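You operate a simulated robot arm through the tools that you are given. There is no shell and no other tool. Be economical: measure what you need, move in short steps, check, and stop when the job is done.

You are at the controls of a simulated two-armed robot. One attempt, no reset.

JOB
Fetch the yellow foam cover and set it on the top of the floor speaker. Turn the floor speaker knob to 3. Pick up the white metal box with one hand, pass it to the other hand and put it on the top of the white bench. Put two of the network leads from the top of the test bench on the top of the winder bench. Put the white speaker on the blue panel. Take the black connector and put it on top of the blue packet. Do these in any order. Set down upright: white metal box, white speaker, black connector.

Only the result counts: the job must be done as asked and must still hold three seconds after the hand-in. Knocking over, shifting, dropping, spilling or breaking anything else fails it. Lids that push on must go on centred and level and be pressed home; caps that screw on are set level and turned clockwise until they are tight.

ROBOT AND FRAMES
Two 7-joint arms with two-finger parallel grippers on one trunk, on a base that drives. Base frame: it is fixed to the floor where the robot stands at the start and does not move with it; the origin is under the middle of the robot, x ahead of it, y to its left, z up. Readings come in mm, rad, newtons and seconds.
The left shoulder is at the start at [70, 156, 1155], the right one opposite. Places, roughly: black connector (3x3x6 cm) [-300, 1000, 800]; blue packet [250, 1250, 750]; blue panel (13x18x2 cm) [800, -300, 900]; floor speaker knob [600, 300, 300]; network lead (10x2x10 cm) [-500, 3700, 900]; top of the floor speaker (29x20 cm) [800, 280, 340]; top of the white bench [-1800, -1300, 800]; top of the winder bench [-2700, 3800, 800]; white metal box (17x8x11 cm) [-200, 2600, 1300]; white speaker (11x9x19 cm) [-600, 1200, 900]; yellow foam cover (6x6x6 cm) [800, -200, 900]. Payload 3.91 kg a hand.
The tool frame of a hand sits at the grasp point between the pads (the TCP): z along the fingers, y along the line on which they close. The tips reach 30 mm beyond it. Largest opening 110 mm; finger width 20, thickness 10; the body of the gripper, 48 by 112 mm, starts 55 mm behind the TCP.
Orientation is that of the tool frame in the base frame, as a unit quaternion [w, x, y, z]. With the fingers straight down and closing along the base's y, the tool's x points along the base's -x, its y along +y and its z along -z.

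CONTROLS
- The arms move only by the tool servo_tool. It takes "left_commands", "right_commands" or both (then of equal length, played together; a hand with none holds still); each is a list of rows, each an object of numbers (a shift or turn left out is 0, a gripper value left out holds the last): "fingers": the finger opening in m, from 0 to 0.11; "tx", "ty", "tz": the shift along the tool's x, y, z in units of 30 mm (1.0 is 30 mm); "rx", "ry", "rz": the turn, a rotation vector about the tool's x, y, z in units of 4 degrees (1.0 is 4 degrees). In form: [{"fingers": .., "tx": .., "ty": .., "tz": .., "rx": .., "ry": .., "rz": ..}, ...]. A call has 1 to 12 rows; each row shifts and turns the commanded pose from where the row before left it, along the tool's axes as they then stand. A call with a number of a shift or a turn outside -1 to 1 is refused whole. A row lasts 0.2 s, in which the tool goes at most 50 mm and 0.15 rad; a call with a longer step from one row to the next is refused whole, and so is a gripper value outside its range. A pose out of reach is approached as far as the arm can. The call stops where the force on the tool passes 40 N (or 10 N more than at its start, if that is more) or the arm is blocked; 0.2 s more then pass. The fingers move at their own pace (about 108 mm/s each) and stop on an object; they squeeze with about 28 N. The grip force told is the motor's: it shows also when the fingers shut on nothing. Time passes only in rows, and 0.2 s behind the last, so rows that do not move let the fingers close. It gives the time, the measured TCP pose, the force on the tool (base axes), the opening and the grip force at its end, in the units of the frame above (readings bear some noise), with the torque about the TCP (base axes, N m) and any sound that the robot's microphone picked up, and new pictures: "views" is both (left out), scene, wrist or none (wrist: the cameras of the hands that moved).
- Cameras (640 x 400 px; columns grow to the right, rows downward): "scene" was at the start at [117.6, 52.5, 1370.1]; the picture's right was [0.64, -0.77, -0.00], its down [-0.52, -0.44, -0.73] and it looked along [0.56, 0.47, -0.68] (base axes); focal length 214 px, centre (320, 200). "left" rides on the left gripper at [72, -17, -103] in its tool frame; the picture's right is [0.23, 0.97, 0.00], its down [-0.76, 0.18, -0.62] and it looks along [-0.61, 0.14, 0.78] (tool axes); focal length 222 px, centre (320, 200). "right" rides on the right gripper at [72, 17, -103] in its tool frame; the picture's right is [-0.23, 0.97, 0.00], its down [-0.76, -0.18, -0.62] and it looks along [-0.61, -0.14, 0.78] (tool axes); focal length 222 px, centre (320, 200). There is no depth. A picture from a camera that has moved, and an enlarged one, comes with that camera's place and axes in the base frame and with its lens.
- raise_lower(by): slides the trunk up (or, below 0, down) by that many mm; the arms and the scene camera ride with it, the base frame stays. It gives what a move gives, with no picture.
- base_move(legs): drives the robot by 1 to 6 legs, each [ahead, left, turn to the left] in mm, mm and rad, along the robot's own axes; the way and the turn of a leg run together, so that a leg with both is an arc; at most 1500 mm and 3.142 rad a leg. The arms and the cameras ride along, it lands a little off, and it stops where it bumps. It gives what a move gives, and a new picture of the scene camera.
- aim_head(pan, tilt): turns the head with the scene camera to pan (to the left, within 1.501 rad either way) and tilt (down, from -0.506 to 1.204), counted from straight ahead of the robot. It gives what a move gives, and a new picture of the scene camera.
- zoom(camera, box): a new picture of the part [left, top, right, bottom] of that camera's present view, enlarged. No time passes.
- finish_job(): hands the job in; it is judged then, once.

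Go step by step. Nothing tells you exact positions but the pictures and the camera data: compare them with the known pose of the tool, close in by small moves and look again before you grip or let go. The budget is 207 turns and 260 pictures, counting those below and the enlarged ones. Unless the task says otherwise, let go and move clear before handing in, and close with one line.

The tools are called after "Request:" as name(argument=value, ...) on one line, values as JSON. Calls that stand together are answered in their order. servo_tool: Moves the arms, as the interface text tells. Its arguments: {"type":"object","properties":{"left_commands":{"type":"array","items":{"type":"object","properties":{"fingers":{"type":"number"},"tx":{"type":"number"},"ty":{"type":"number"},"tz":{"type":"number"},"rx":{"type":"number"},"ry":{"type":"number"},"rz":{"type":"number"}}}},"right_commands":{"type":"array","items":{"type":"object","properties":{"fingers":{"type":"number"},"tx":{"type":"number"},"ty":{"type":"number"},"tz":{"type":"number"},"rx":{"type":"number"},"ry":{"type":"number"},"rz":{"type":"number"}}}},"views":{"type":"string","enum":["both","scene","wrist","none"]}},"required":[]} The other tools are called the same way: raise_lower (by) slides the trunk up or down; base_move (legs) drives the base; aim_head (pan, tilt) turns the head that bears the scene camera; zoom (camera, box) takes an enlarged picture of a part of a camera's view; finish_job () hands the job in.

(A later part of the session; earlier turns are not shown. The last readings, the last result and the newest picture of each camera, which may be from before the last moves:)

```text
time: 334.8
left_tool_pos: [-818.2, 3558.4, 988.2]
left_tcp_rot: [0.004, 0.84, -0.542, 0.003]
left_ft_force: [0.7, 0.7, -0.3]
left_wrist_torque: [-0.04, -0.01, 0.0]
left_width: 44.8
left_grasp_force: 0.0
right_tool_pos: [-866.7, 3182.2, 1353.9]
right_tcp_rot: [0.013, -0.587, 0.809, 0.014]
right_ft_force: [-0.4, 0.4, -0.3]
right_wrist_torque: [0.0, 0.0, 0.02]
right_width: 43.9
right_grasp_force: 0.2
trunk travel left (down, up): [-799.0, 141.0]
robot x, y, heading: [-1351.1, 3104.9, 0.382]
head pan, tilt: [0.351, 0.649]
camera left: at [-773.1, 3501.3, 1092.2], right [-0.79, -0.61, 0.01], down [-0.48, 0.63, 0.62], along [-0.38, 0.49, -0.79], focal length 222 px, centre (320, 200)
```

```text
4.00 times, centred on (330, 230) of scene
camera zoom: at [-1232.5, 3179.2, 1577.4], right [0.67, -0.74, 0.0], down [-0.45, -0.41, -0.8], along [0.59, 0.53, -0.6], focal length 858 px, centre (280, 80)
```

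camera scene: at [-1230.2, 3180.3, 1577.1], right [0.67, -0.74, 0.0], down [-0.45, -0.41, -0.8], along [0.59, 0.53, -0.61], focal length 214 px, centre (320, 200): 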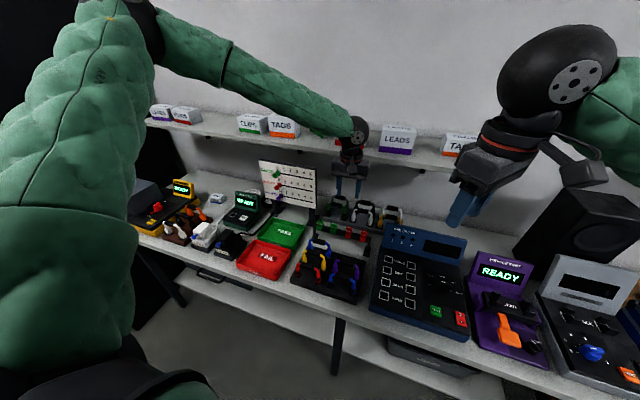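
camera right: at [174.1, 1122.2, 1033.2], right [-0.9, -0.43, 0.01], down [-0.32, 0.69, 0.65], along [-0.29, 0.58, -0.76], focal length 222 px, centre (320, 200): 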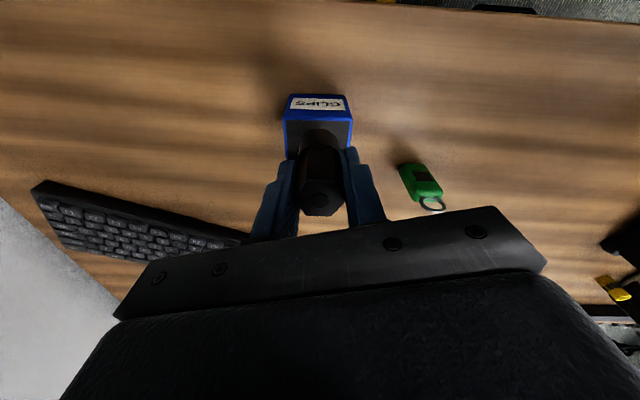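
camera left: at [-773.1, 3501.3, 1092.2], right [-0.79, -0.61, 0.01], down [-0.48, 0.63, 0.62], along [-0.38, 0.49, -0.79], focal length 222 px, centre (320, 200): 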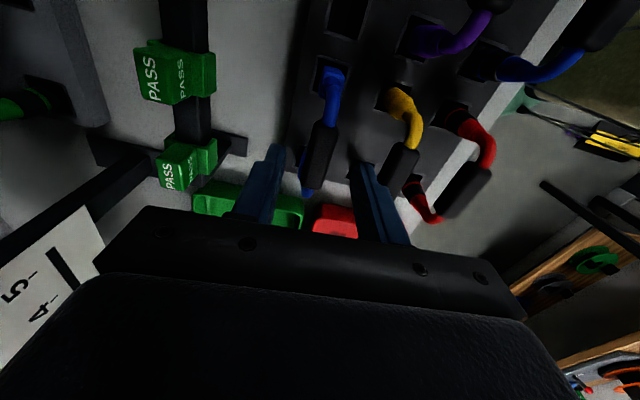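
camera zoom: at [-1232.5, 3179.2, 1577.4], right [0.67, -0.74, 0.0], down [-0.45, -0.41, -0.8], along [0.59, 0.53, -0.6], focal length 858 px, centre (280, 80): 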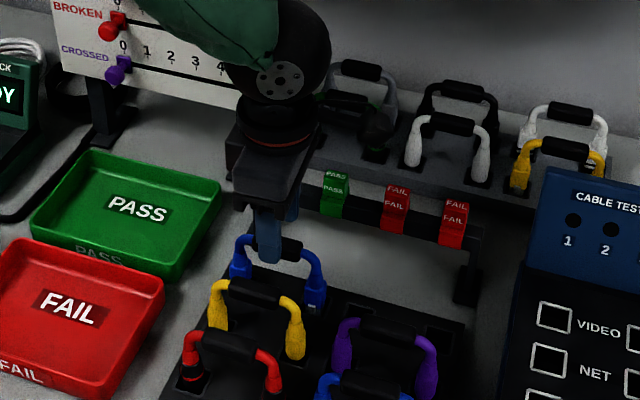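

Request:
servo_tool(left_commands=[{"tz": 0.6}, {"tz": 0.6}, {}], views="wrist")

Request:
zoom(camera="scene", box=[290, 210, 370, 270])

```text
time: 335.6
left_tool_pos: [-815.1, 3561.9, 951.6]
left_tcp_rot: [0.004, 0.84, -0.543, 0.003]
left_ft_force: [-0.2, 1.3, -0.3]
left_wrist_torque: [0.02, -0.03, 0.02]
left_width: 44.9
left_grasp_force: 0.0
right_tool_pos: [-867.3, 3182.2, 1354.2]
right_tcp_rot: [0.014, -0.587, 0.809, 0.015]
right_ft_force: [-0.8, 0.2, -0.1]
right_wrist_torque: [-0.01, 0.01, 0.01]
right_width: 43.9
right_grasp_force: 0.1
trunk travel left (down, up): [-799.0, 141.0]
robot x, y, heading: [-1343.3, 3102.0, 0.381]
head pan, tilt: [0.351, 0.649]
camera left: at [-770.5, 3504.2, 1056.1], right [-0.79, -0.61, 0.01], down [-0.48, 0.63, 0.62], along [-0.38, 0.49, -0.79], focal length 222 px, centre (320, 200)
```

left: 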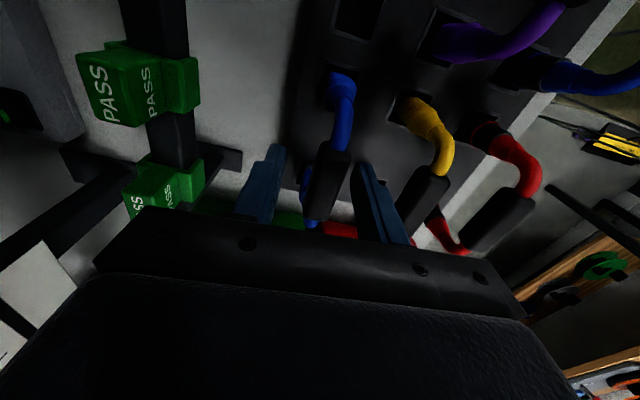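

```text
6.67 times, centred on (330, 240) of scene
camera zoom: at [-1232.5, 3178.8, 1577.4], right [0.67, -0.74, 0.0], down [-0.45, -0.4, -0.8], along [0.59, 0.53, -0.6], focal length 1430 px, centre (253, -67)
```

zoom: 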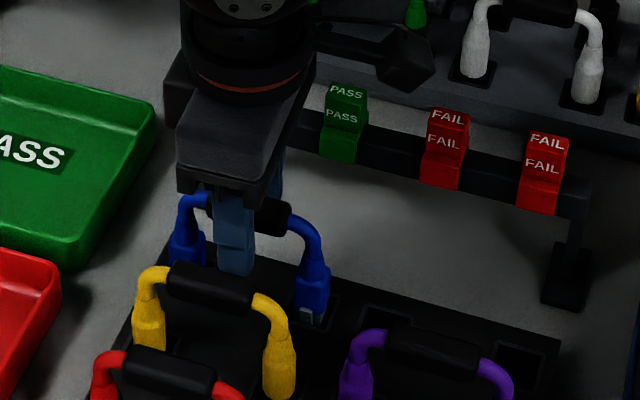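

Request:
servo_tool(left_commands=[{"tx": 0.2}, {"fingers": 0.005}, {}, {}, {}], views="none")

Request:
servo_tool(left_commands=[{"tz": -0.4}, {"tz": -0.5}, {"tz": -0.6}, {"tz": -0.8}, {"tz": -0.9}, {"tz": -0.9}, {"tz": -0.9}, {}], views="both")

```text
time: 336.8
left_tool_pos: [-812.6, 3557.0, 951.2]
left_tcp_rot: [0.005, 0.839, -0.544, 0.003]
left_ft_force: [-0.4, -1.0, -0.1]
left_wrist_torque: [-0.11, 0.14, -0.12]
left_width: 17.2
left_grasp_force: 27.8
right_tool_pos: [-866.0, 3182.2, 1353.7]
right_tcp_rot: [0.014, -0.587, 0.809, 0.015]
right_ft_force: [-0.7, 0.1, 0.0]
right_wrist_torque: [-0.03, 0.0, -0.02]
right_width: 43.7
right_grasp_force: 0.0
trunk travel left (down, up): [-799.0, 141.0]
robot x, y, heading: [-1349.2, 3101.7, 0.382]
head pan, tilt: [0.351, 0.649]
```

```text
time: 338.6
left_tool_pos: [-810.9, 3560.8, 1100.3]
left_tcp_rot: [0.005, 0.839, -0.544, 0.003]
left_ft_force: [0.2, -0.4, 0.2]
left_wrist_torque: [-0.03, 0.01, -0.02]
left_width: 17.6
left_grasp_force: 28.1
right_tool_pos: [-866.3, 3183.4, 1355.1]
right_tcp_rot: [0.013, -0.587, 0.809, 0.013]
right_ft_force: [0.3, 0.1, -0.7]
right_wrist_torque: [0.01, -0.02, -0.01]
right_width: 44.0
right_grasp_force: 0.0
trunk travel left (down, up): [-799.0, 141.0]
robot x, y, heading: [-1346.2, 3107.0, 0.378]
head pan, tilt: [0.351, 0.649]
camera scene: at [-1231.6, 3179.7, 1577.3], right [0.67, -0.74, 0.0], down [-0.45, -0.41, -0.8], along [0.59, 0.53, -0.61], focal length 214 px, centre (320, 200)
camera left: at [-767.3, 3502.5, 1204.8], right [-0.79, -0.61, 0.01], down [-0.47, 0.63, 0.62], along [-0.38, 0.49, -0.79], focal length 222 px, centre (320, 200)
```

scene: 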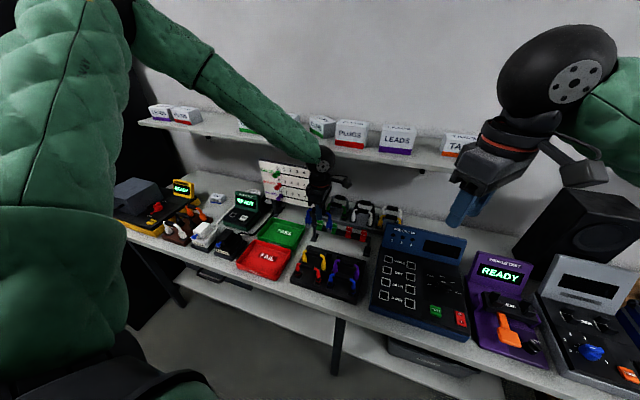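
left: 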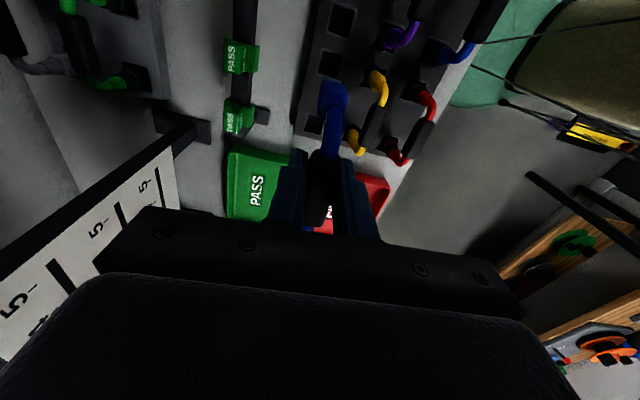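

Blue lead is out. I'll take the yellow lead with the right hand: retract the left, yaw the right, then shift the base.

Request:
servo_tool(left_commands=[{"ty": 0.9, "tz": -0.4}, {"ty": 0.9, "tz": -0.4}, {"ty": 0.9, "tz": -0.4}, {"ty": 0.9, "tz": -0.4}, {"ty": 0.9, "tz": -0.4}, {"ty": 0.9, "tz": -0.4}, {}, {}, {}, {}], right_commands=[{"rz": -1}, {"rz": -1}, {"rz": -1}, {"rz": -1}, {"rz": -1}, {"rz": -1}, {"rz": -1}, {"rz": -1}, {"rz": -1}, {"rz": -1}], views="none")

Request:
base_move(legs=[[0, 200, 0], [140, 0, 0]])

```text
time: 340.8
left_tool_pos: [-959.6, 3494.7, 1175.0]
left_tcp_rot: [0.004, 0.84, -0.542, 0.004]
left_ft_force: [0.6, -0.1, -0.1]
left_wrist_torque: [-0.01, 0.02, 0.0]
left_width: 17.5
left_grasp_force: 27.7
right_tool_pos: [-865.7, 3183.8, 1354.9]
right_tcp_rot: [-0.016, 0.829, -0.56, -0.009]
right_ft_force: [-0.2, 0.4, -0.6]
right_wrist_torque: [0.02, 0.0, 0.01]
right_width: 43.9
right_grasp_force: 0.0
trunk travel left (down, up): [-799.0, 141.0]
robot x, y, heading: [-1348.5, 3099.7, 0.378]
head pan, tilt: [0.351, 0.649]
```

```text
time: 343.3
left_tool_pos: [-904.5, 3733.7, 1175.5]
left_tcp_rot: [0.004, 0.839, -0.544, 0.003]
left_ft_force: [0.3, 0.2, -0.4]
left_wrist_torque: [0.01, 0.0, 0.0]
left_width: 17.6
left_grasp_force: 27.7
right_tool_pos: [-811.2, 3420.1, 1356.3]
right_tcp_rot: [-0.017, 0.827, -0.561, -0.008]
right_ft_force: [-0.5, 0.3, 0.7]
right_wrist_torque: [-0.02, -0.02, -0.01]
right_width: 43.9
right_grasp_force: 0.0
trunk travel left (down, up): [-799.0, 141.0]
robot x, y, heading: [-1291.1, 3344.6, 0.376]
head pan, tilt: [0.351, 0.649]
camera scene: at [-1178.1, 3417.6, 1577.6], right [0.67, -0.74, 0.0], down [-0.45, -0.4, -0.8], along [0.59, 0.53, -0.6], focal length 214 px, centre (320, 200)
```

scene: 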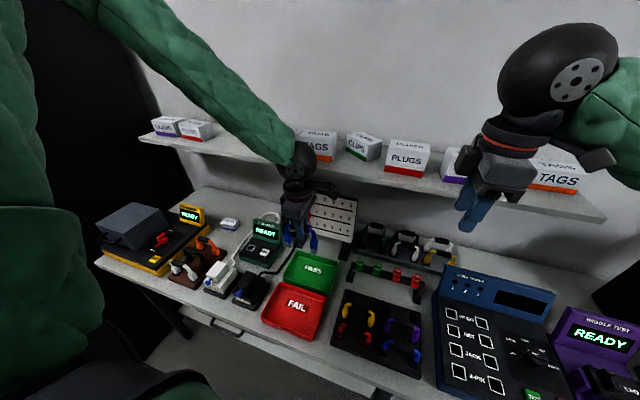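

Request:
servo_tool(right_commands=[{"tz": 1}, {"tz": 1}, {"tz": 1}, {"tz": 1}, {"tz": 1}, {"tz": 1}, {"tz": 1}, {"tz": 1}, {"ty": -0.9, "tx": 0.3}, {"ty": -0.9, "tx": 0.3}, {"ty": -0.9, "tx": 0.3}, {"ty": -0.9, "tx": 0.3}], views="both")

```text
time: 345.9
left_tool_pos: [-904.5, 3733.9, 1175.3]
left_tcp_rot: [0.005, 0.839, -0.544, 0.003]
left_ft_force: [0.6, -0.1, -1.0]
left_wrist_torque: [0.0, 0.03, 0.02]
left_width: 17.4
left_grasp_force: 27.8
right_tool_pos: [-696.1, 3437.7, 1116.5]
right_tcp_rot: [-0.016, 0.828, -0.561, -0.009]
right_ft_force: [0.9, 0.6, 1.0]
right_wrist_torque: [-0.03, -0.01, 0.02]
right_width: 43.9
right_grasp_force: 0.0
trunk travel left (down, up): [-799.0, 141.0]
robot x, y, heading: [-1287.5, 3342.3, 0.38]
head pan, tilt: [0.351, 0.649]
camera scene: at [-1176.3, 3418.7, 1577.3], right [0.67, -0.74, 0.0], down [-0.45, -0.4, -0.8], along [0.59, 0.53, -0.61], focal length 214 px, centre (320, 200)
camera right: at [-685.2, 3360.8, 1216.9], right [-0.99, -0.15, -0.01], down [-0.12, 0.75, 0.65], along [-0.09, 0.65, -0.76], focal length 222 px, centre (320, 200)
```

scene: 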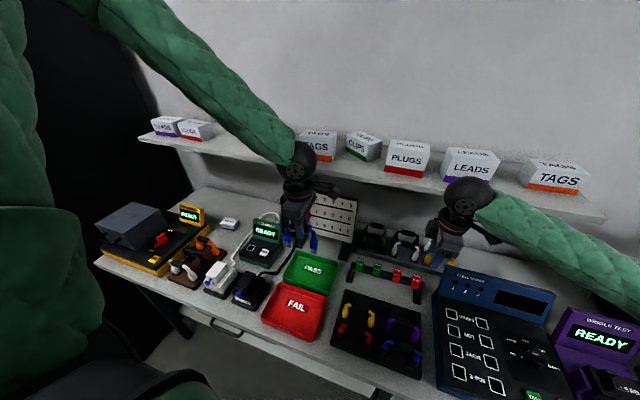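
right: 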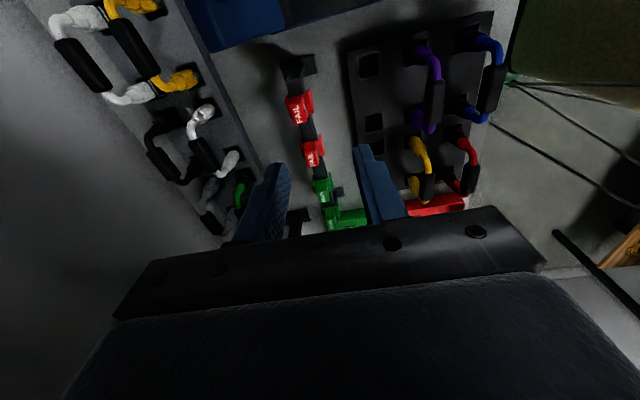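

The yellow lead sits just under the shelf's front edge, so I tilt the right tool forward ~35° to keep the wrist clear of the shelf.

Request:
servo_tool(right_commands=[{"rx": 1, "fingers": 0.036}, {"rx": 1}, {"rx": 1}, {"rx": 1}, {"rx": 1}, {"rx": 1}, {"rx": 1}, {"rx": 1}, {"rx": 1}, {}], views="both")

```text
time: 348.1
left_tool_pos: [-904.5, 3733.1, 1175.1]
left_tcp_rot: [0.006, 0.839, -0.544, 0.003]
left_ft_force: [0.4, 0.1, -1.4]
left_wrist_torque: [0.01, -0.02, 0.04]
left_width: 17.2
left_grasp_force: 28.2
right_tool_pos: [-695.7, 3436.9, 1118.3]
right_tcp_rot: [-0.273, 0.781, -0.537, 0.166]
right_ft_force: [-0.2, 0.4, 0.4]
right_wrist_torque: [0.01, -0.01, 0.01]
right_width: 36.0
right_grasp_force: 0.0
trunk travel left (down, up): [-799.0, 141.0]
robot x, y, heading: [-1290.3, 3343.5, 0.379]
head pan, tilt: [0.351, 0.649]
camera scene: at [-1176.7, 3418.9, 1577.3], right [0.67, -0.74, 0.0], down [-0.45, -0.4, -0.8], along [0.59, 0.53, -0.61], focal length 214 px, centre (320, 200)
camera right: at [-739.2, 3339.4, 1187.0], right [-0.81, -0.06, -0.58], down [-0.49, 0.6, 0.63], along [0.31, 0.8, -0.52], focal length 222 px, centre (320, 200)
```

scene: 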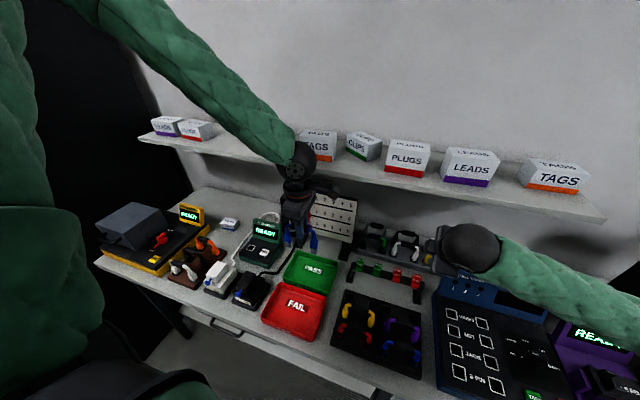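
right: 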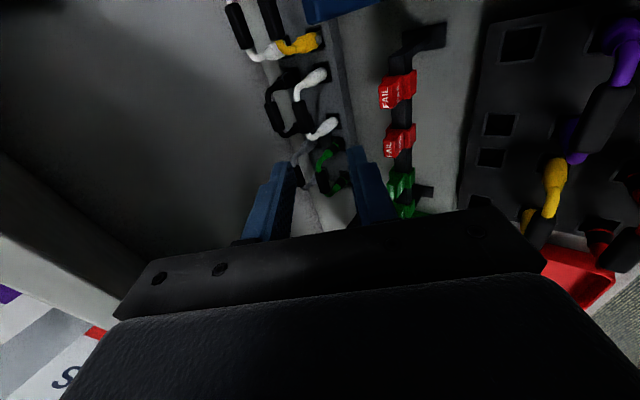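

The cable tester's panel needs clearance too, so I reduce the tilt to about 12° and approach low, below the shelf.

Request:
servo_tool(right_commands=[{"rx": -1}, {"rx": -1}, {"rx": -1}, {"rx": -1}, {"rx": -1}, {"rx": -1}, {"tz": 0.9}, {"tz": 0.9}, {"tz": 0.3}, {}], views="wrist")

```text
time: 350.3
left_tool_pos: [-904.3, 3734.1, 1175.4]
left_tcp_rot: [0.006, 0.839, -0.544, 0.004]
left_ft_force: [-0.2, 1.9, 0.1]
left_wrist_torque: [0.02, 0.02, -0.01]
left_width: 17.4
left_grasp_force: 27.7
right_tool_pos: [-682.0, 3445.0, 1054.6]
right_tcp_rot: [-0.104, 0.821, -0.559, 0.05]
right_ft_force: [0.3, 0.2, 0.1]
right_wrist_torque: [-0.02, -0.01, -0.03]
right_width: 35.9
right_grasp_force: 0.1
trunk travel left (down, up): [-799.0, 141.0]
robot x, y, heading: [-1291.7, 3344.8, 0.376]
head pan, tilt: [0.351, 0.649]
camera right: at [-691.1, 3358.5, 1149.1], right [-0.97, -0.13, -0.21], down [-0.24, 0.7, 0.67], along [0.06, 0.7, -0.71], focal length 222 px, centre (320, 200)
```

right: 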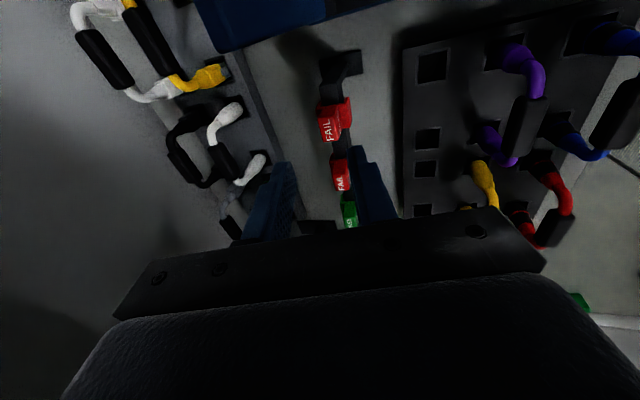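

Request:
servo_tool(right_commands=[{"tx": 0.53, "ty": -0.76}, {"tx": 0.53, "ty": -0.76}, {"tx": 0.53, "ty": -0.76}, {"tx": 0.53, "ty": -0.76}, {"tx": 0.53, "ty": -0.76}, {"tx": 0.53, "ty": -0.76}, {"tz": 0.9}, {"tz": 0.9}, {"tz": 0.6}, {}], views="both")

```text
time: 352.4
left_tool_pos: [-881.9, 3648.4, 1165.8]
left_tcp_rot: [0.033, 0.795, -0.606, -0.006]
left_ft_force: [-1.7, -1.9, 1.9]
left_wrist_torque: [0.1, -0.15, 0.03]
left_width: 17.2
left_grasp_force: 27.9
right_tool_pos: [-552.4, 3387.8, 1025.2]
right_tcp_rot: [-0.138, 0.849, -0.508, 0.048]
right_ft_force: [-2.0, 0.2, 3.1]
right_wrist_torque: [-0.11, -0.17, -0.07]
right_width: 36.1
right_grasp_force: 0.1
trunk travel left (down, up): [-799.0, 141.0]
robot x, y, heading: [-1285.7, 3308.4, 0.291]
head pan, tilt: [0.351, 0.649]
stopped in row 10 (right hand): the arm was blocked; the commanded pose is now the measured one
camera scene: at [-1334.2, 3334.6, 1595.9], right [0.6, -0.8, 0.04], down [-0.4, -0.34, -0.85], along [0.7, 0.49, -0.52], focal length 214 px, centre (320, 200)
camera right: at [-555.5, 3297.5, 1115.5], right [-0.94, -0.23, -0.26], down [-0.35, 0.63, 0.69], along [0.0, 0.74, -0.67], focal length 222 px, centre (320, 200)
```

scene: 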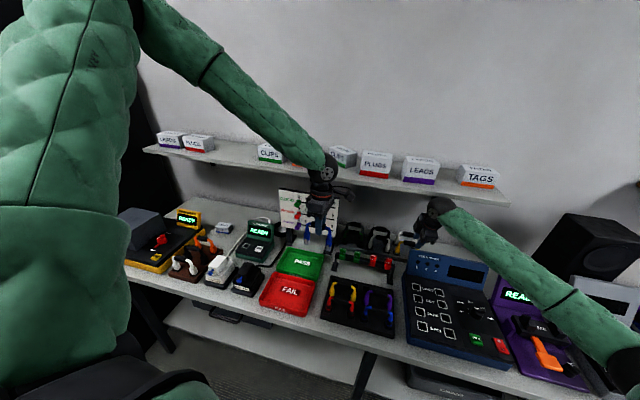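
right: 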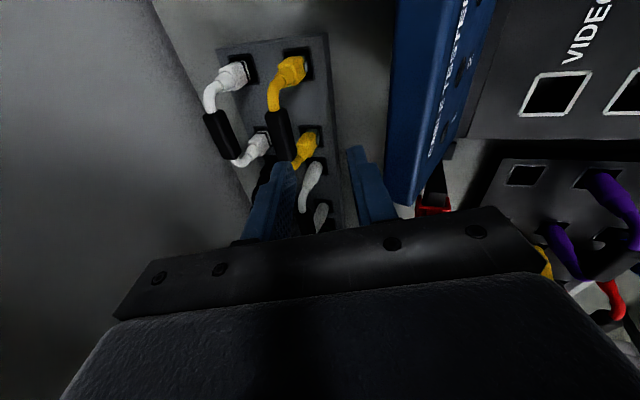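

The robot is being pushed — the right arm touches something. I back out the way I came.

Request:
servo_tool(right_commands=[{"tz": -0.9}, {"tz": -0.9}, {"tz": -0.9}, {"ty": 0.8, "tz": -0.3}, {"ty": 0.8, "tz": -0.3}, {"ty": 0.8, "tz": -0.3}, {"ty": 0.8, "tz": -0.3}], views="none")

Request:
aim_head(pan=-0.3, tilt=0.7)

```text
time: 352.8
left_tool_pos: [-727.4, 3588.0, 1079.0]
left_tcp_rot: [0.093, 0.768, -0.632, -0.055]
left_ft_force: [0.9, 0.7, 0.3]
left_wrist_torque: [0.02, -0.07, 0.03]
left_width: 17.5
left_grasp_force: 28.1
right_tool_pos: [-422.4, 3326.8, 913.5]
right_tcp_rot: [-0.099, 0.837, -0.538, -0.003]
right_ft_force: [0.8, 0.0, 1.8]
right_wrist_torque: [0.04, 0.11, -0.02]
right_width: 36.0
right_grasp_force: 0.0
trunk travel left (down, up): [-799.0, 141.0]
robot x, y, heading: [-1290.1, 3275.5, 0.232]
head pan, tilt: [0.351, 0.649]
stopped in row 1 (left hand): the arm was blocked; the commanded pose is now the measured one
```

```text
time: 353.8
left_tool_pos: [-743.0, 3634.3, 1093.5]
left_tcp_rot: [0.075, 0.779, -0.622, -0.041]
left_ft_force: [0.5, 1.5, -0.4]
left_wrist_torque: [-0.04, -0.04, 0.02]
left_width: 17.4
left_grasp_force: 27.6
right_tool_pos: [-444.5, 3351.7, 938.4]
right_tcp_rot: [-0.097, 0.839, -0.536, 0.014]
right_ft_force: [-0.3, 0.9, 0.3]
right_wrist_torque: [-0.07, -0.02, -0.03]
right_width: 35.9
right_grasp_force: 0.0
trunk travel left (down, up): [-799.0, 141.0]
robot x, y, heading: [-1280.2, 3289.6, 0.245]
head pan, tilt: [-0.3, 0.7]
camera scene: at [-1147.0, 3299.3, 1573.1], right [-0.06, -1.0, 0.0], down [-0.64, 0.03, -0.77], along [0.76, -0.05, -0.64], focal length 214 px, centre (320, 200)
```

scene: 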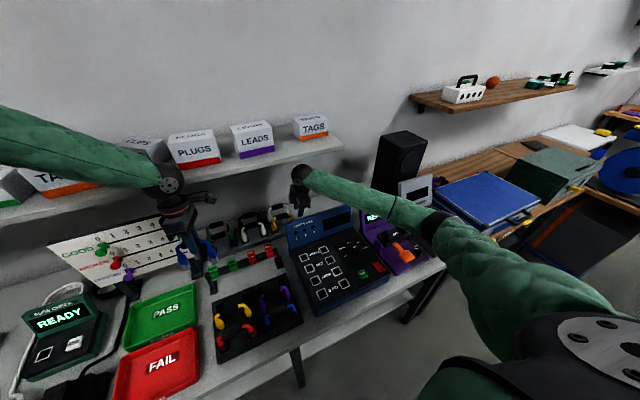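

The left wrist came against the shelf front. I pull the left hand back first.

Request:
servo_tool(left_commands=[{"ty": 0.8}, {"ty": 0.8}, {"ty": 0.8}, {"ty": 0.8}, {"ty": 0.8}, {"ty": 0.8}], views="both")

```text
time: 355.2
left_tool_pos: [-878.8, 3599.3, 1117.8]
left_tcp_rot: [0.072, 0.778, -0.623, -0.043]
left_ft_force: [-0.3, -0.3, -0.7]
left_wrist_torque: [-0.02, 0.02, -0.04]
left_width: 17.2
left_grasp_force: 28.6
right_tool_pos: [-442.1, 3347.1, 935.7]
right_tcp_rot: [-0.1, 0.838, -0.537, 0.012]
right_ft_force: [0.8, 0.3, 0.3]
right_wrist_torque: [0.04, -0.01, 0.03]
right_width: 35.9
right_grasp_force: 0.1
trunk travel left (down, up): [-799.0, 141.0]
robot x, y, heading: [-1281.3, 3288.7, 0.241]
head pan, tilt: [-0.3, 0.7]
camera scene: at [-1145.2, 3292.5, 1573.1], right [-0.06, -1.0, 0.0], down [-0.64, 0.04, -0.76], along [0.76, -0.05, -0.64], focal length 214 px, centre (320, 200)
camera left: at [-830.6, 3538.4, 1218.9], right [-0.89, -0.43, 0.17], down [-0.24, 0.74, 0.62], along [-0.39, 0.51, -0.76], focal length 222 px, centre (320, 200)
```

scene: 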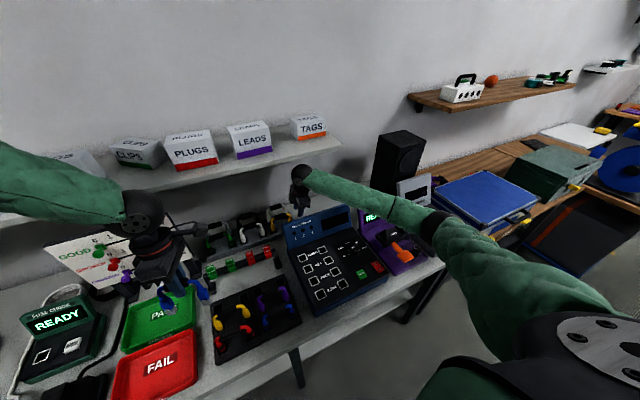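
left: 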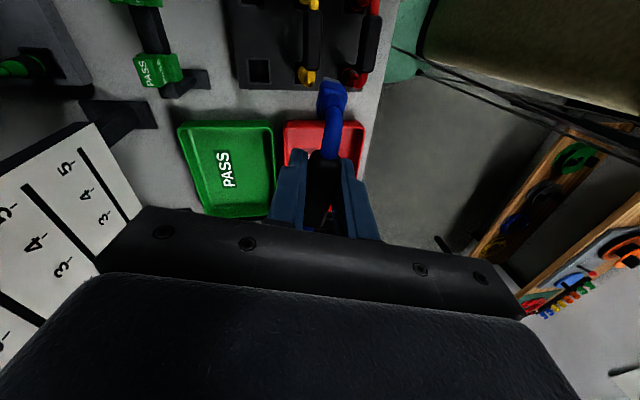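

Request:
servo_tool(right_commands=[{}], views="wrist")

Request:
zoom(camera="scene", box=[200, 150, 480, 320])

```text
time: 355.6
left_tool_pos: [-878.1, 3600.4, 1119.1]
left_tcp_rot: [0.075, 0.777, -0.623, -0.043]
left_ft_force: [-0.6, -0.1, -1.1]
left_wrist_torque: [-0.01, -0.01, -0.01]
left_width: 17.1
left_grasp_force: 28.2
right_tool_pos: [-441.7, 3347.2, 936.0]
right_tcp_rot: [-0.099, 0.838, -0.536, 0.011]
right_ft_force: [-0.8, -0.5, 0.6]
right_wrist_torque: [0.01, -0.05, -0.01]
right_width: 35.9
right_grasp_force: 0.0
trunk travel left (down, up): [-799.0, 141.0]
robot x, y, heading: [-1283.5, 3289.7, 0.242]
head pan, tilt: [-0.3, 0.7]
camera right: at [-440.4, 3260.0, 1027.7], right [-0.97, -0.19, -0.15], down [-0.24, 0.66, 0.71], along [-0.03, 0.72, -0.69], focal length 222 px, centre (320, 200)
```

right: 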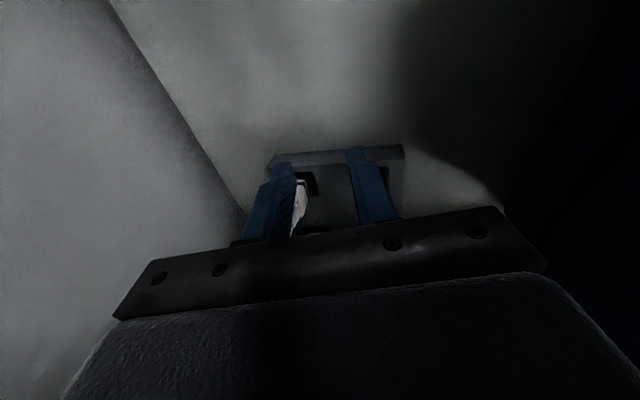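

```text
2.29 times, centred on (340, 235) of scene
camera zoom: at [-1144.4, 3293.4, 1573.0], right [-0.06, -1.0, 0.0], down [-0.64, 0.04, -0.76], along [0.76, -0.05, -0.64], focal length 490 px, centre (274, 120)
```

zoom: 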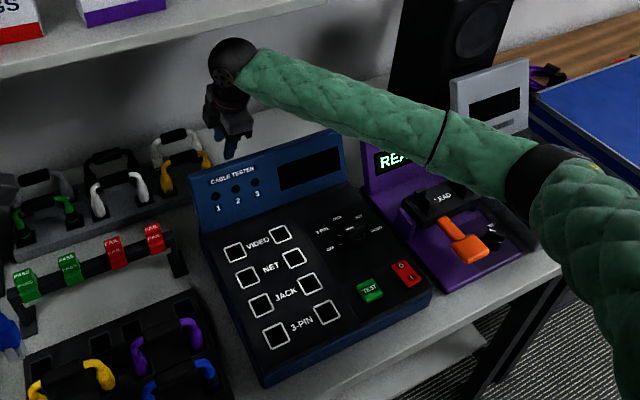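

I extract the right hand carefully: slightly up, tilt back from the shelf, up, then straight out toward the robot.

Request:
servo_tool(right_commands=[{"tz": -0.8}, {"rx": 1}, {"rx": 1}, {"rx": 1}, {"rx": 1}, {"rx": 1}, {"tz": -0.85, "ty": -0.53}, {"tz": -0.85, "ty": -0.53}], views="both")

```text
time: 357.4
left_tool_pos: [-877.9, 3600.0, 1119.6]
left_tcp_rot: [0.074, 0.777, -0.623, -0.043]
left_ft_force: [0.2, -0.2, -0.2]
left_wrist_torque: [0.0, 0.0, 0.03]
left_width: 17.5
left_grasp_force: 27.7
right_tool_pos: [-443.3, 3340.1, 1020.9]
right_tcp_rot: [-0.243, 0.808, -0.526, 0.106]
right_ft_force: [-0.4, 0.6, 0.6]
right_wrist_torque: [0.02, -0.02, 0.0]
right_width: 36.2
right_grasp_force: 0.1
trunk travel left (down, up): [-799.0, 141.0]
robot x, y, heading: [-1284.1, 3285.7, 0.237]
head pan, tilt: [-0.3, 0.7]
camera scene: at [-1144.7, 3293.4, 1572.9], right [-0.06, -1.0, 0.0], down [-0.64, 0.04, -0.76], along [0.76, -0.05, -0.64], focal length 214 px, centre (320, 200)
camera right: at [-469.9, 3240.4, 1095.0], right [-0.87, -0.11, -0.47], down [-0.45, 0.57, 0.69], along [0.19, 0.81, -0.55], focal length 222 px, centre (320, 200)
```

scene: 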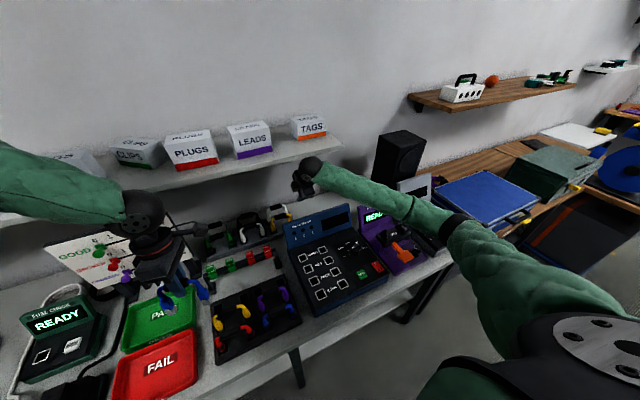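
right: 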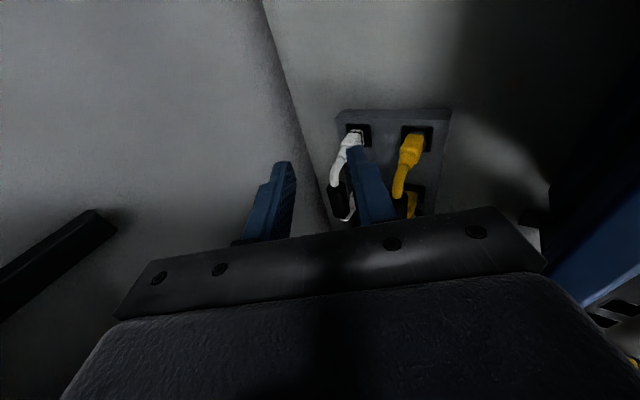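

That came free without contact. From here the yellow lead is close: I slide over it, reduce the tilt, and check.

Request:
servo_tool(right_commands=[{"tx": -0.8, "ty": 0.17, "tz": 0.1}, {"tx": -0.8, "ty": 0.17, "tz": 0.1}, {"tx": -0.8, "ty": 0.17, "tz": 0.1}, {"tx": -0.8, "ty": 0.17, "tz": 0.1}, {"rx": -1}, {"rx": -1}, {"rx": -1}, {"rx": -1}, {}], views="both")

Request:
zoom(camera="scene", box=[220, 140, 360, 250])

```text
time: 359.4
left_tool_pos: [-877.1, 3599.5, 1116.9]
left_tcp_rot: [0.073, 0.777, -0.623, -0.044]
left_ft_force: [-0.3, 0.1, -1.1]
left_wrist_torque: [-0.02, 0.03, 0.0]
left_width: 17.4
left_grasp_force: 28.5
right_tool_pos: [-494.4, 3423.1, 1006.0]
right_tcp_rot: [-0.127, 0.834, -0.536, 0.031]
right_ft_force: [-0.4, 0.5, 1.0]
right_wrist_torque: [-0.02, 0.0, -0.01]
right_width: 35.8
right_grasp_force: 0.0
trunk travel left (down, up): [-799.0, 141.0]
robot x, y, heading: [-1284.8, 3289.9, 0.24]
head pan, tilt: [-0.3, 0.7]
camera scene: at [-1144.0, 3293.1, 1572.6], right [-0.06, -1.0, 0.0], down [-0.64, 0.04, -0.76], along [0.76, -0.05, -0.64], focal length 214 px, centre (320, 200)
camera right: at [-497.9, 3332.2, 1093.9], right [-0.96, -0.18, -0.22], down [-0.28, 0.64, 0.71], along [0.01, 0.74, -0.67], focal length 222 px, centre (320, 200)
```

scene: 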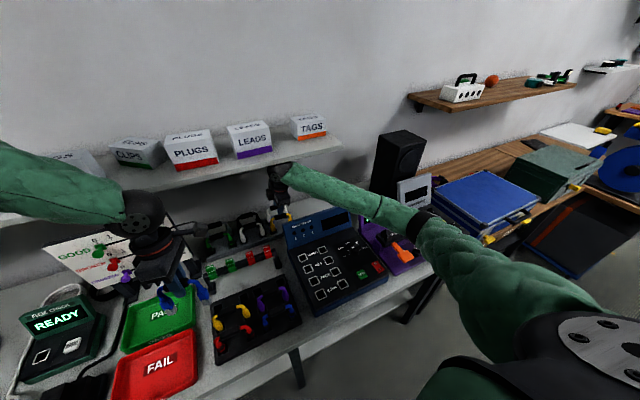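
right: 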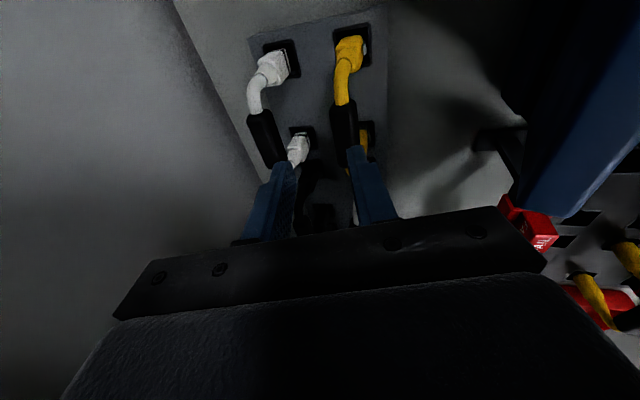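

```text
3.64 times, centred on (290, 195) of scene
camera zoom: at [-1144.0, 3293.1, 1572.6], right [-0.06, -1.0, 0.0], down [-0.64, 0.04, -0.76], along [0.76, -0.05, -0.64], focal length 780 px, centre (429, 218)
```

zoom: 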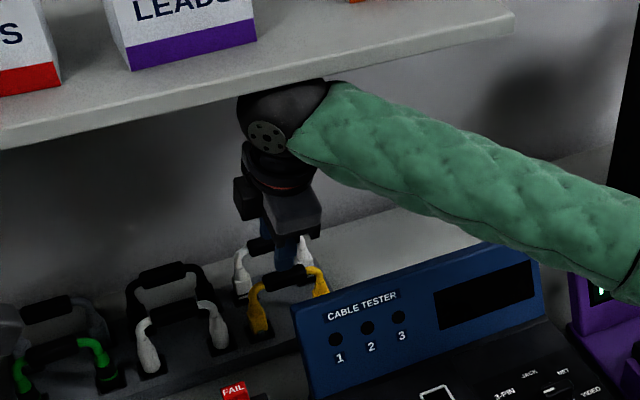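

Request:
servo_tool(right_commands=[{"ty": 0.4}, {"ty": 0.35}, {"tz": 0.6}, {"tz": 0.3}, {}], views="wrist")

Request:
zoom(camera="scene", box=[230, 150, 350, 250])

```text
time: 360.6
left_tool_pos: [-877.6, 3598.5, 1117.3]
left_tcp_rot: [0.074, 0.777, -0.623, -0.042]
left_ft_force: [-0.9, -0.3, -1.6]
left_wrist_torque: [0.0, -0.02, 0.03]
left_width: 17.4
left_grasp_force: 28.3
right_tool_pos: [-506.4, 3418.9, 975.1]
right_tcp_rot: [-0.128, 0.834, -0.535, 0.03]
right_ft_force: [0.5, -0.4, -0.4]
right_wrist_torque: [0.01, -0.01, 0.02]
right_width: 35.9
right_grasp_force: 0.1
trunk travel left (down, up): [-799.0, 141.0]
robot x, y, heading: [-1286.2, 3288.9, 0.239]
head pan, tilt: [-0.3, 0.7]
camera right: at [-511.0, 3328.1, 1063.9], right [-0.96, -0.18, -0.22], down [-0.28, 0.64, 0.71], along [0.02, 0.74, -0.67], focal length 222 px, centre (320, 200)
```

right: 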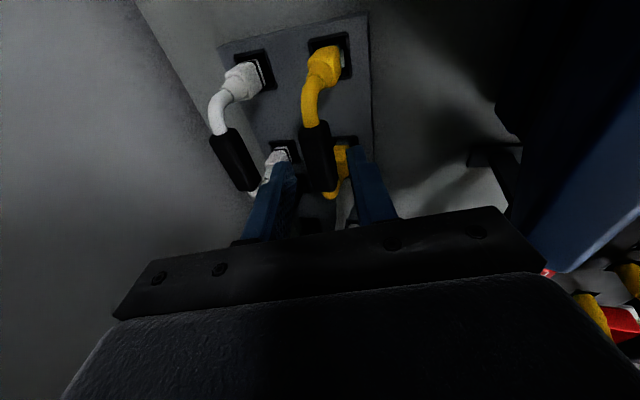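

```text
4.00 times, centred on (290, 200) of scene
camera zoom: at [-1144.3, 3293.5, 1573.0], right [-0.06, -1.0, 0.0], down [-0.64, 0.04, -0.76], along [0.76, -0.05, -0.64], focal length 858 px, centre (440, 200)
```

zoom: 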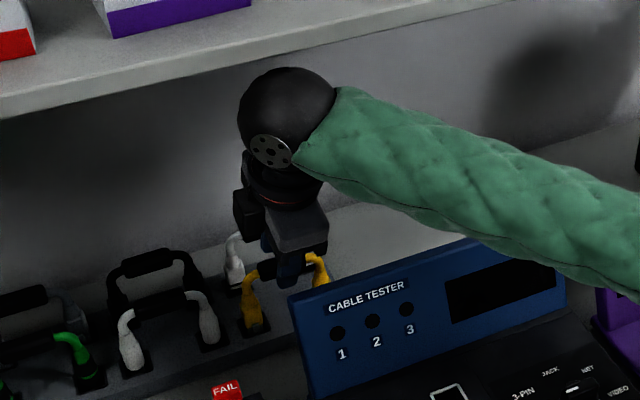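

Request:
servo_tool(right_commands=[{"tz": 0.4}, {"tz": 0.4}, {"tz": 0.25}, {}], views="wrist")

```text
time: 361.6
left_tool_pos: [-877.2, 3599.5, 1118.2]
left_tcp_rot: [0.074, 0.777, -0.623, -0.043]
left_ft_force: [0.1, 0.0, -1.3]
left_wrist_torque: [0.01, -0.02, 0.01]
left_width: 17.0
left_grasp_force: 28.1
right_tool_pos: [-499.8, 3425.1, 943.1]
right_tcp_rot: [-0.129, 0.834, -0.536, 0.031]
right_ft_force: [-0.5, 0.0, 0.3]
right_wrist_torque: [0.0, 0.0, 0.02]
right_width: 36.0
right_grasp_force: 0.0
trunk travel left (down, up): [-799.0, 141.0]
robot x, y, heading: [-1284.5, 3287.8, 0.245]
head pan, tilt: [-0.3, 0.7]
camera right: at [-504.8, 3334.5, 1033.3], right [-0.96, -0.18, -0.22], down [-0.28, 0.64, 0.71], along [0.02, 0.74, -0.67], focal length 222 px, centre (320, 200)
```

right: 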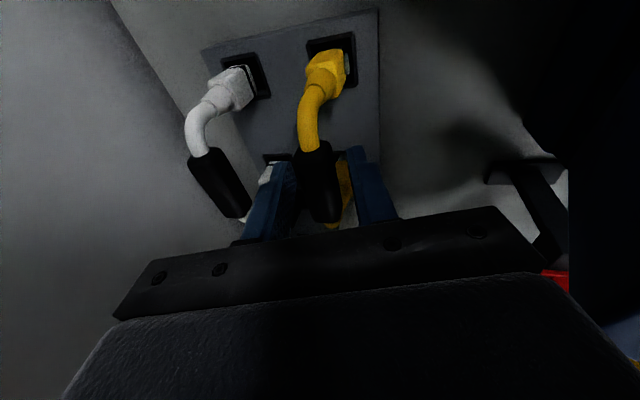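

Sleeve is between the fingers. I grip, lift 60 mm, come out 60 mm toward the robot, then lift higher.

Request:
servo_tool(right_commands=[{"fingers": 0.005}, {}, {}, {}, {"tz": -0.5, "ty": -0.12}, {"tz": -0.5, "ty": -0.12}, {"tz": -0.5, "ty": -0.12}, {"tz": -0.5, "ty": -0.12}, {}], views="wrist")

Request:
zoom(camera="scene", box=[220, 140, 360, 250])

```text
time: 363.6
left_tool_pos: [-876.8, 3599.0, 1116.4]
left_tcp_rot: [0.075, 0.777, -0.623, -0.042]
left_ft_force: [0.6, -0.8, -0.2]
left_wrist_torque: [0.01, 0.0, 0.0]
left_width: 17.7
left_grasp_force: 27.4
right_tool_pos: [-501.4, 3418.4, 1005.3]
right_tcp_rot: [-0.128, 0.834, -0.536, 0.031]
right_ft_force: [0.0, 0.4, -1.2]
right_wrist_torque: [0.02, 0.04, -0.02]
right_width: 17.3
right_grasp_force: 27.7
trunk travel left (down, up): [-799.0, 141.0]
robot x, y, heading: [-1282.8, 3285.6, 0.245]
head pan, tilt: [-0.3, 0.7]
camera right: at [-506.0, 3327.9, 1094.0], right [-0.96, -0.18, -0.22], down [-0.28, 0.64, 0.71], along [0.01, 0.74, -0.67], focal length 222 px, centre (320, 200)
```

right: 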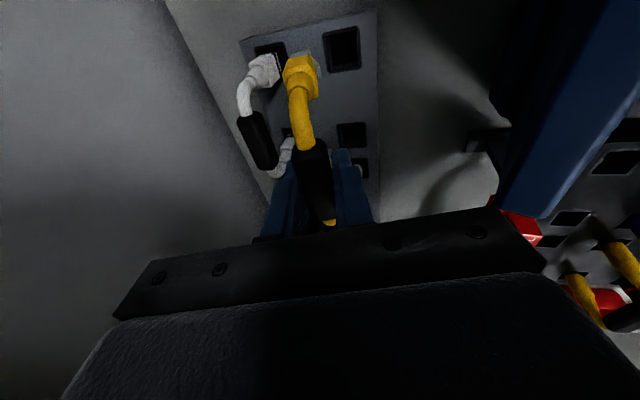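

```text
3.64 times, centred on (290, 195) of scene
camera zoom: at [-1144.0, 3293.6, 1572.6], right [-0.06, -1.0, 0.0], down [-0.64, 0.04, -0.76], along [0.76, -0.05, -0.64], focal length 780 px, centre (429, 218)
```

zoom: 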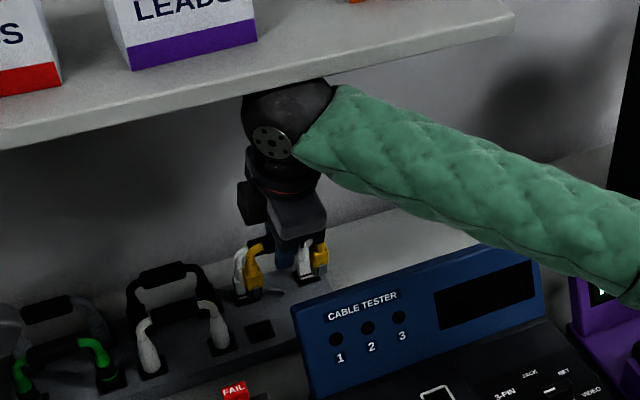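

Request:
servo_tool(right_commands=[{"ty": 0.7, "tz": -0.17}, {"ty": 0.7, "tz": -0.17}, {"ty": 0.7, "tz": -0.17}, {"tz": -0.9, "ty": -0.22}, {"tz": -0.9, "ty": -0.22}, {"tz": -0.9, "ty": -0.22}, {"tz": -0.6, "ty": -0.1}, {"ty": 0.9, "tz": -0.25}, {"ty": 0.9, "tz": -0.25}, {"ty": 0.9, "tz": -0.25}, {"ty": 0.9, "tz": -0.25}, {"ty": 0.9, "tz": -0.25}], views="both")

```text
time: 365.2
left_tool_pos: [-879.5, 3598.3, 1119.4]
left_tcp_rot: [0.072, 0.777, -0.624, -0.043]
left_ft_force: [-0.9, 0.0, -0.1]
left_wrist_torque: [0.02, -0.02, 0.02]
left_width: 17.3
left_grasp_force: 28.1
right_tool_pos: [-561.2, 3382.2, 1099.3]
right_tcp_rot: [-0.126, 0.834, -0.536, 0.031]
right_ft_force: [-14.4, -9.4, -0.5]
right_wrist_torque: [1.22, -1.84, -0.2]
right_width: 17.4
right_grasp_force: 27.8
trunk travel left (down, up): [-799.0, 141.0]
robot x, y, heading: [-1287.9, 3285.3, 0.24]
head pan, tilt: [-0.3, 0.7]
stopped in row 7 (right hand): the force on the tool passed its limit at 73 N (the readings are from after the stop); the commanded pose is now the measured one
camera scene: at [-1147.4, 3291.2, 1573.8], right [-0.06, -1.0, 0.0], down [-0.64, 0.04, -0.77], along [0.76, -0.05, -0.64], focal length 214 px, centre (320, 200)
camera right: at [-565.2, 3291.2, 1189.7], right [-0.96, -0.18, -0.22], down [-0.28, 0.65, 0.71], along [0.01, 0.74, -0.67], focal length 222 px, centre (320, 200)
```

scene: 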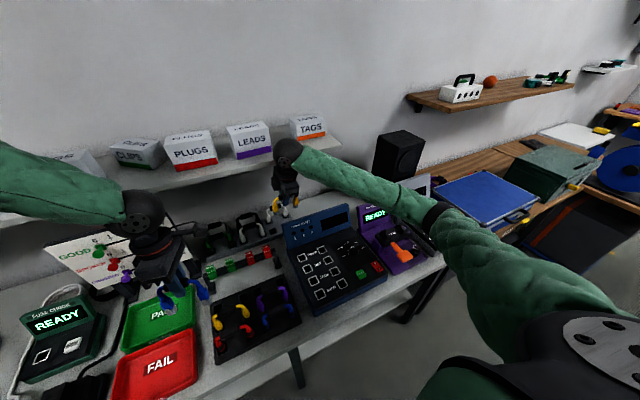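
right: 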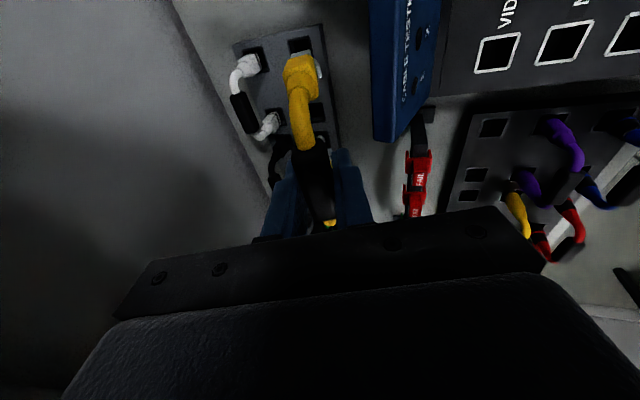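

The hand touched the shelf's front edge; I move straight out toward the robot now.

Request:
servo_tool(right_commands=[{"ty": 0.9, "tz": -0.1}, {"ty": 0.9, "tz": -0.2}, {"ty": 0.9, "tz": -0.25}, {"ty": 0.9, "tz": -0.25}, {"ty": 0.9, "tz": -0.25}, {"ty": 0.9, "tz": -0.25}, {"ty": 0.9, "tz": -0.25}, {"tz": -0.8}, {"tz": -0.8}], views="scene")

Request:
zoom(camera="scene", box=[60, 90, 480, 340])

```text
time: 367.2
left_tool_pos: [-877.6, 3599.2, 1117.7]
left_tcp_rot: [0.075, 0.777, -0.623, -0.043]
left_ft_force: [0.9, -0.2, -1.3]
left_wrist_torque: [-0.03, 0.01, -0.01]
left_width: 17.7
left_grasp_force: 27.7
right_tool_pos: [-745.9, 3294.6, 1145.4]
right_tcp_rot: [-0.126, 0.834, -0.536, 0.029]
right_ft_force: [0.0, 0.3, 0.5]
right_wrist_torque: [-0.01, 0.01, 0.01]
right_width: 17.5
right_grasp_force: 28.0
trunk travel left (down, up): [-799.0, 141.0]
robot x, y, heading: [-1284.2, 3283.9, 0.235]
head pan, tilt: [-0.3, 0.7]
camera scene: at [-1145.2, 3293.0, 1572.9], right [-0.06, -1.0, 0.0], down [-0.64, 0.04, -0.76], along [0.76, -0.05, -0.64], focal length 214 px, centre (320, 200)
```

scene: 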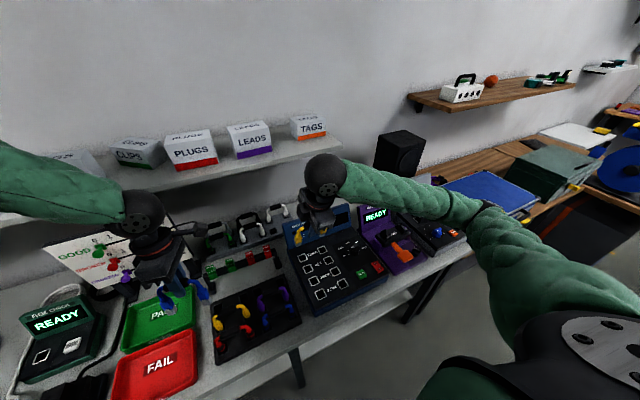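

```text
1.52 times, centred on (270, 215) of scene
camera zoom: at [-1145.2, 3293.0, 1572.9], right [-0.06, -1.0, 0.0], down [-0.64, 0.04, -0.76], along [0.76, -0.05, -0.64], focal length 327 px, centre (396, 177)
```

zoom: 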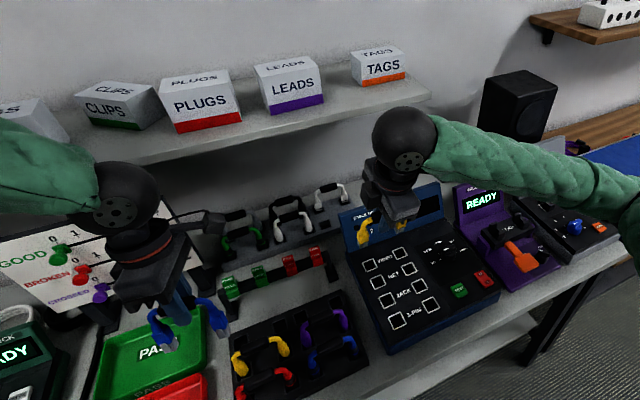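

Both leads are in hand and the bench looks undisturbed. I back off and turn toward the winder bench.

Request:
base_move(legs=[[-350, 0, 0], [0, 0, 1.645], [0, 0, 1.645], [0, -750, 0]])

```text
time: 381.0
left_tool_pos: [-2249.1, 3535.3, 1117.3]
left_tcp_rot: [0.038, 0.57, 0.817, 0.077]
left_ft_force: [-0.3, 0.6, -0.5]
left_wrist_torque: [0.03, -0.02, 0.03]
left_width: 17.4
left_grasp_force: 28.5
right_tool_pos: [-2421.3, 3819.3, 1144.9]
right_tcp_rot: [-0.021, 0.479, 0.868, -0.128]
right_ft_force: [0.6, -0.4, -0.5]
right_wrist_torque: [0.0, -0.02, 0.01]
right_width: 17.4
right_grasp_force: 28.3
trunk travel left (down, up): [-799.0, 141.0]
robot x, y, heading: [-1892.0, 3901.2, -2.768]
head pan, tilt: [-0.3, 0.7]
camera scene: at [-2018.9, 3872.9, 1573.0], right [-0.07, 1.0, 0.0], down [0.64, 0.05, -0.76], along [-0.76, -0.06, -0.64], focal length 214 px, centre (320, 200)
```

scene: 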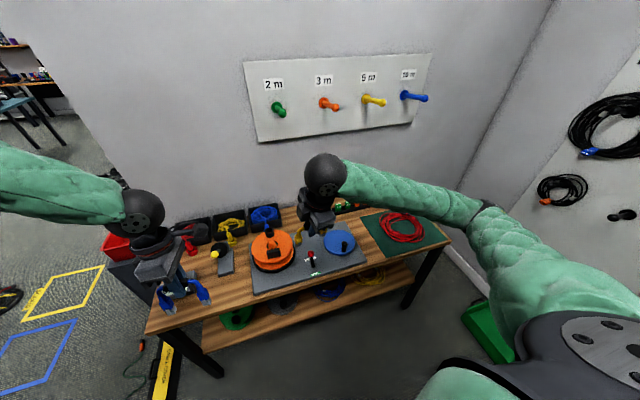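

The winder bench is right ahead; its front-left corner is free. I level the left hand and bring the blue lead over that spot.

Request:
servo_tool(left_commands=[{"rx": 0.8, "ry": -0.12}, {"rx": 0.8, "ry": -0.12}, {"rx": 0.8, "ry": -0.12}, {"tx": -0.64, "ty": -0.8}, {"tx": -0.64, "ty": -0.8}, {"tx": -0.64, "ty": -0.8}, {"tx": -0.64, "ty": -0.8}, {"tx": -0.64, "ty": -0.8}, {"tx": -0.64, "ty": -0.8}, {"tx": -0.64, "ty": -0.8, "tz": 0.8}, {"tz": 0.9}, {"tz": 0.9}], views="wrist")

```text
time: 383.6
left_tool_pos: [-2358.1, 3351.6, 1036.0]
left_tcp_rot: [0.0, 0.571, 0.821, 0.001]
left_ft_force: [-0.2, -0.2, -0.7]
left_wrist_torque: [-0.01, 0.01, 0.05]
left_width: 17.3
left_grasp_force: 28.5
right_tool_pos: [-2420.6, 3819.1, 1145.2]
right_tcp_rot: [-0.021, 0.478, 0.869, -0.127]
right_ft_force: [0.5, 0.3, 0.5]
right_wrist_torque: [-0.03, 0.02, 0.0]
right_width: 17.5
right_grasp_force: 28.2
trunk travel left (down, up): [-799.0, 141.0]
robot x, y, heading: [-1889.3, 3898.4, -2.764]
head pan, tilt: [-0.3, 0.7]
camera left: at [-2399.9, 3415.0, 1139.3], right [0.83, 0.55, 0.0], down [0.43, -0.65, 0.62], along [0.34, -0.52, -0.78], focal length 222 px, centre (320, 200)
```

left: 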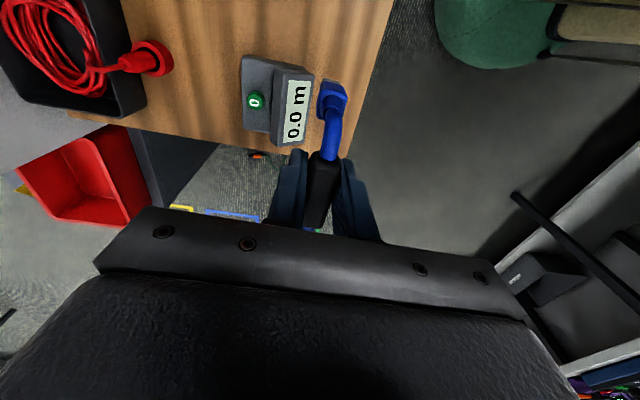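

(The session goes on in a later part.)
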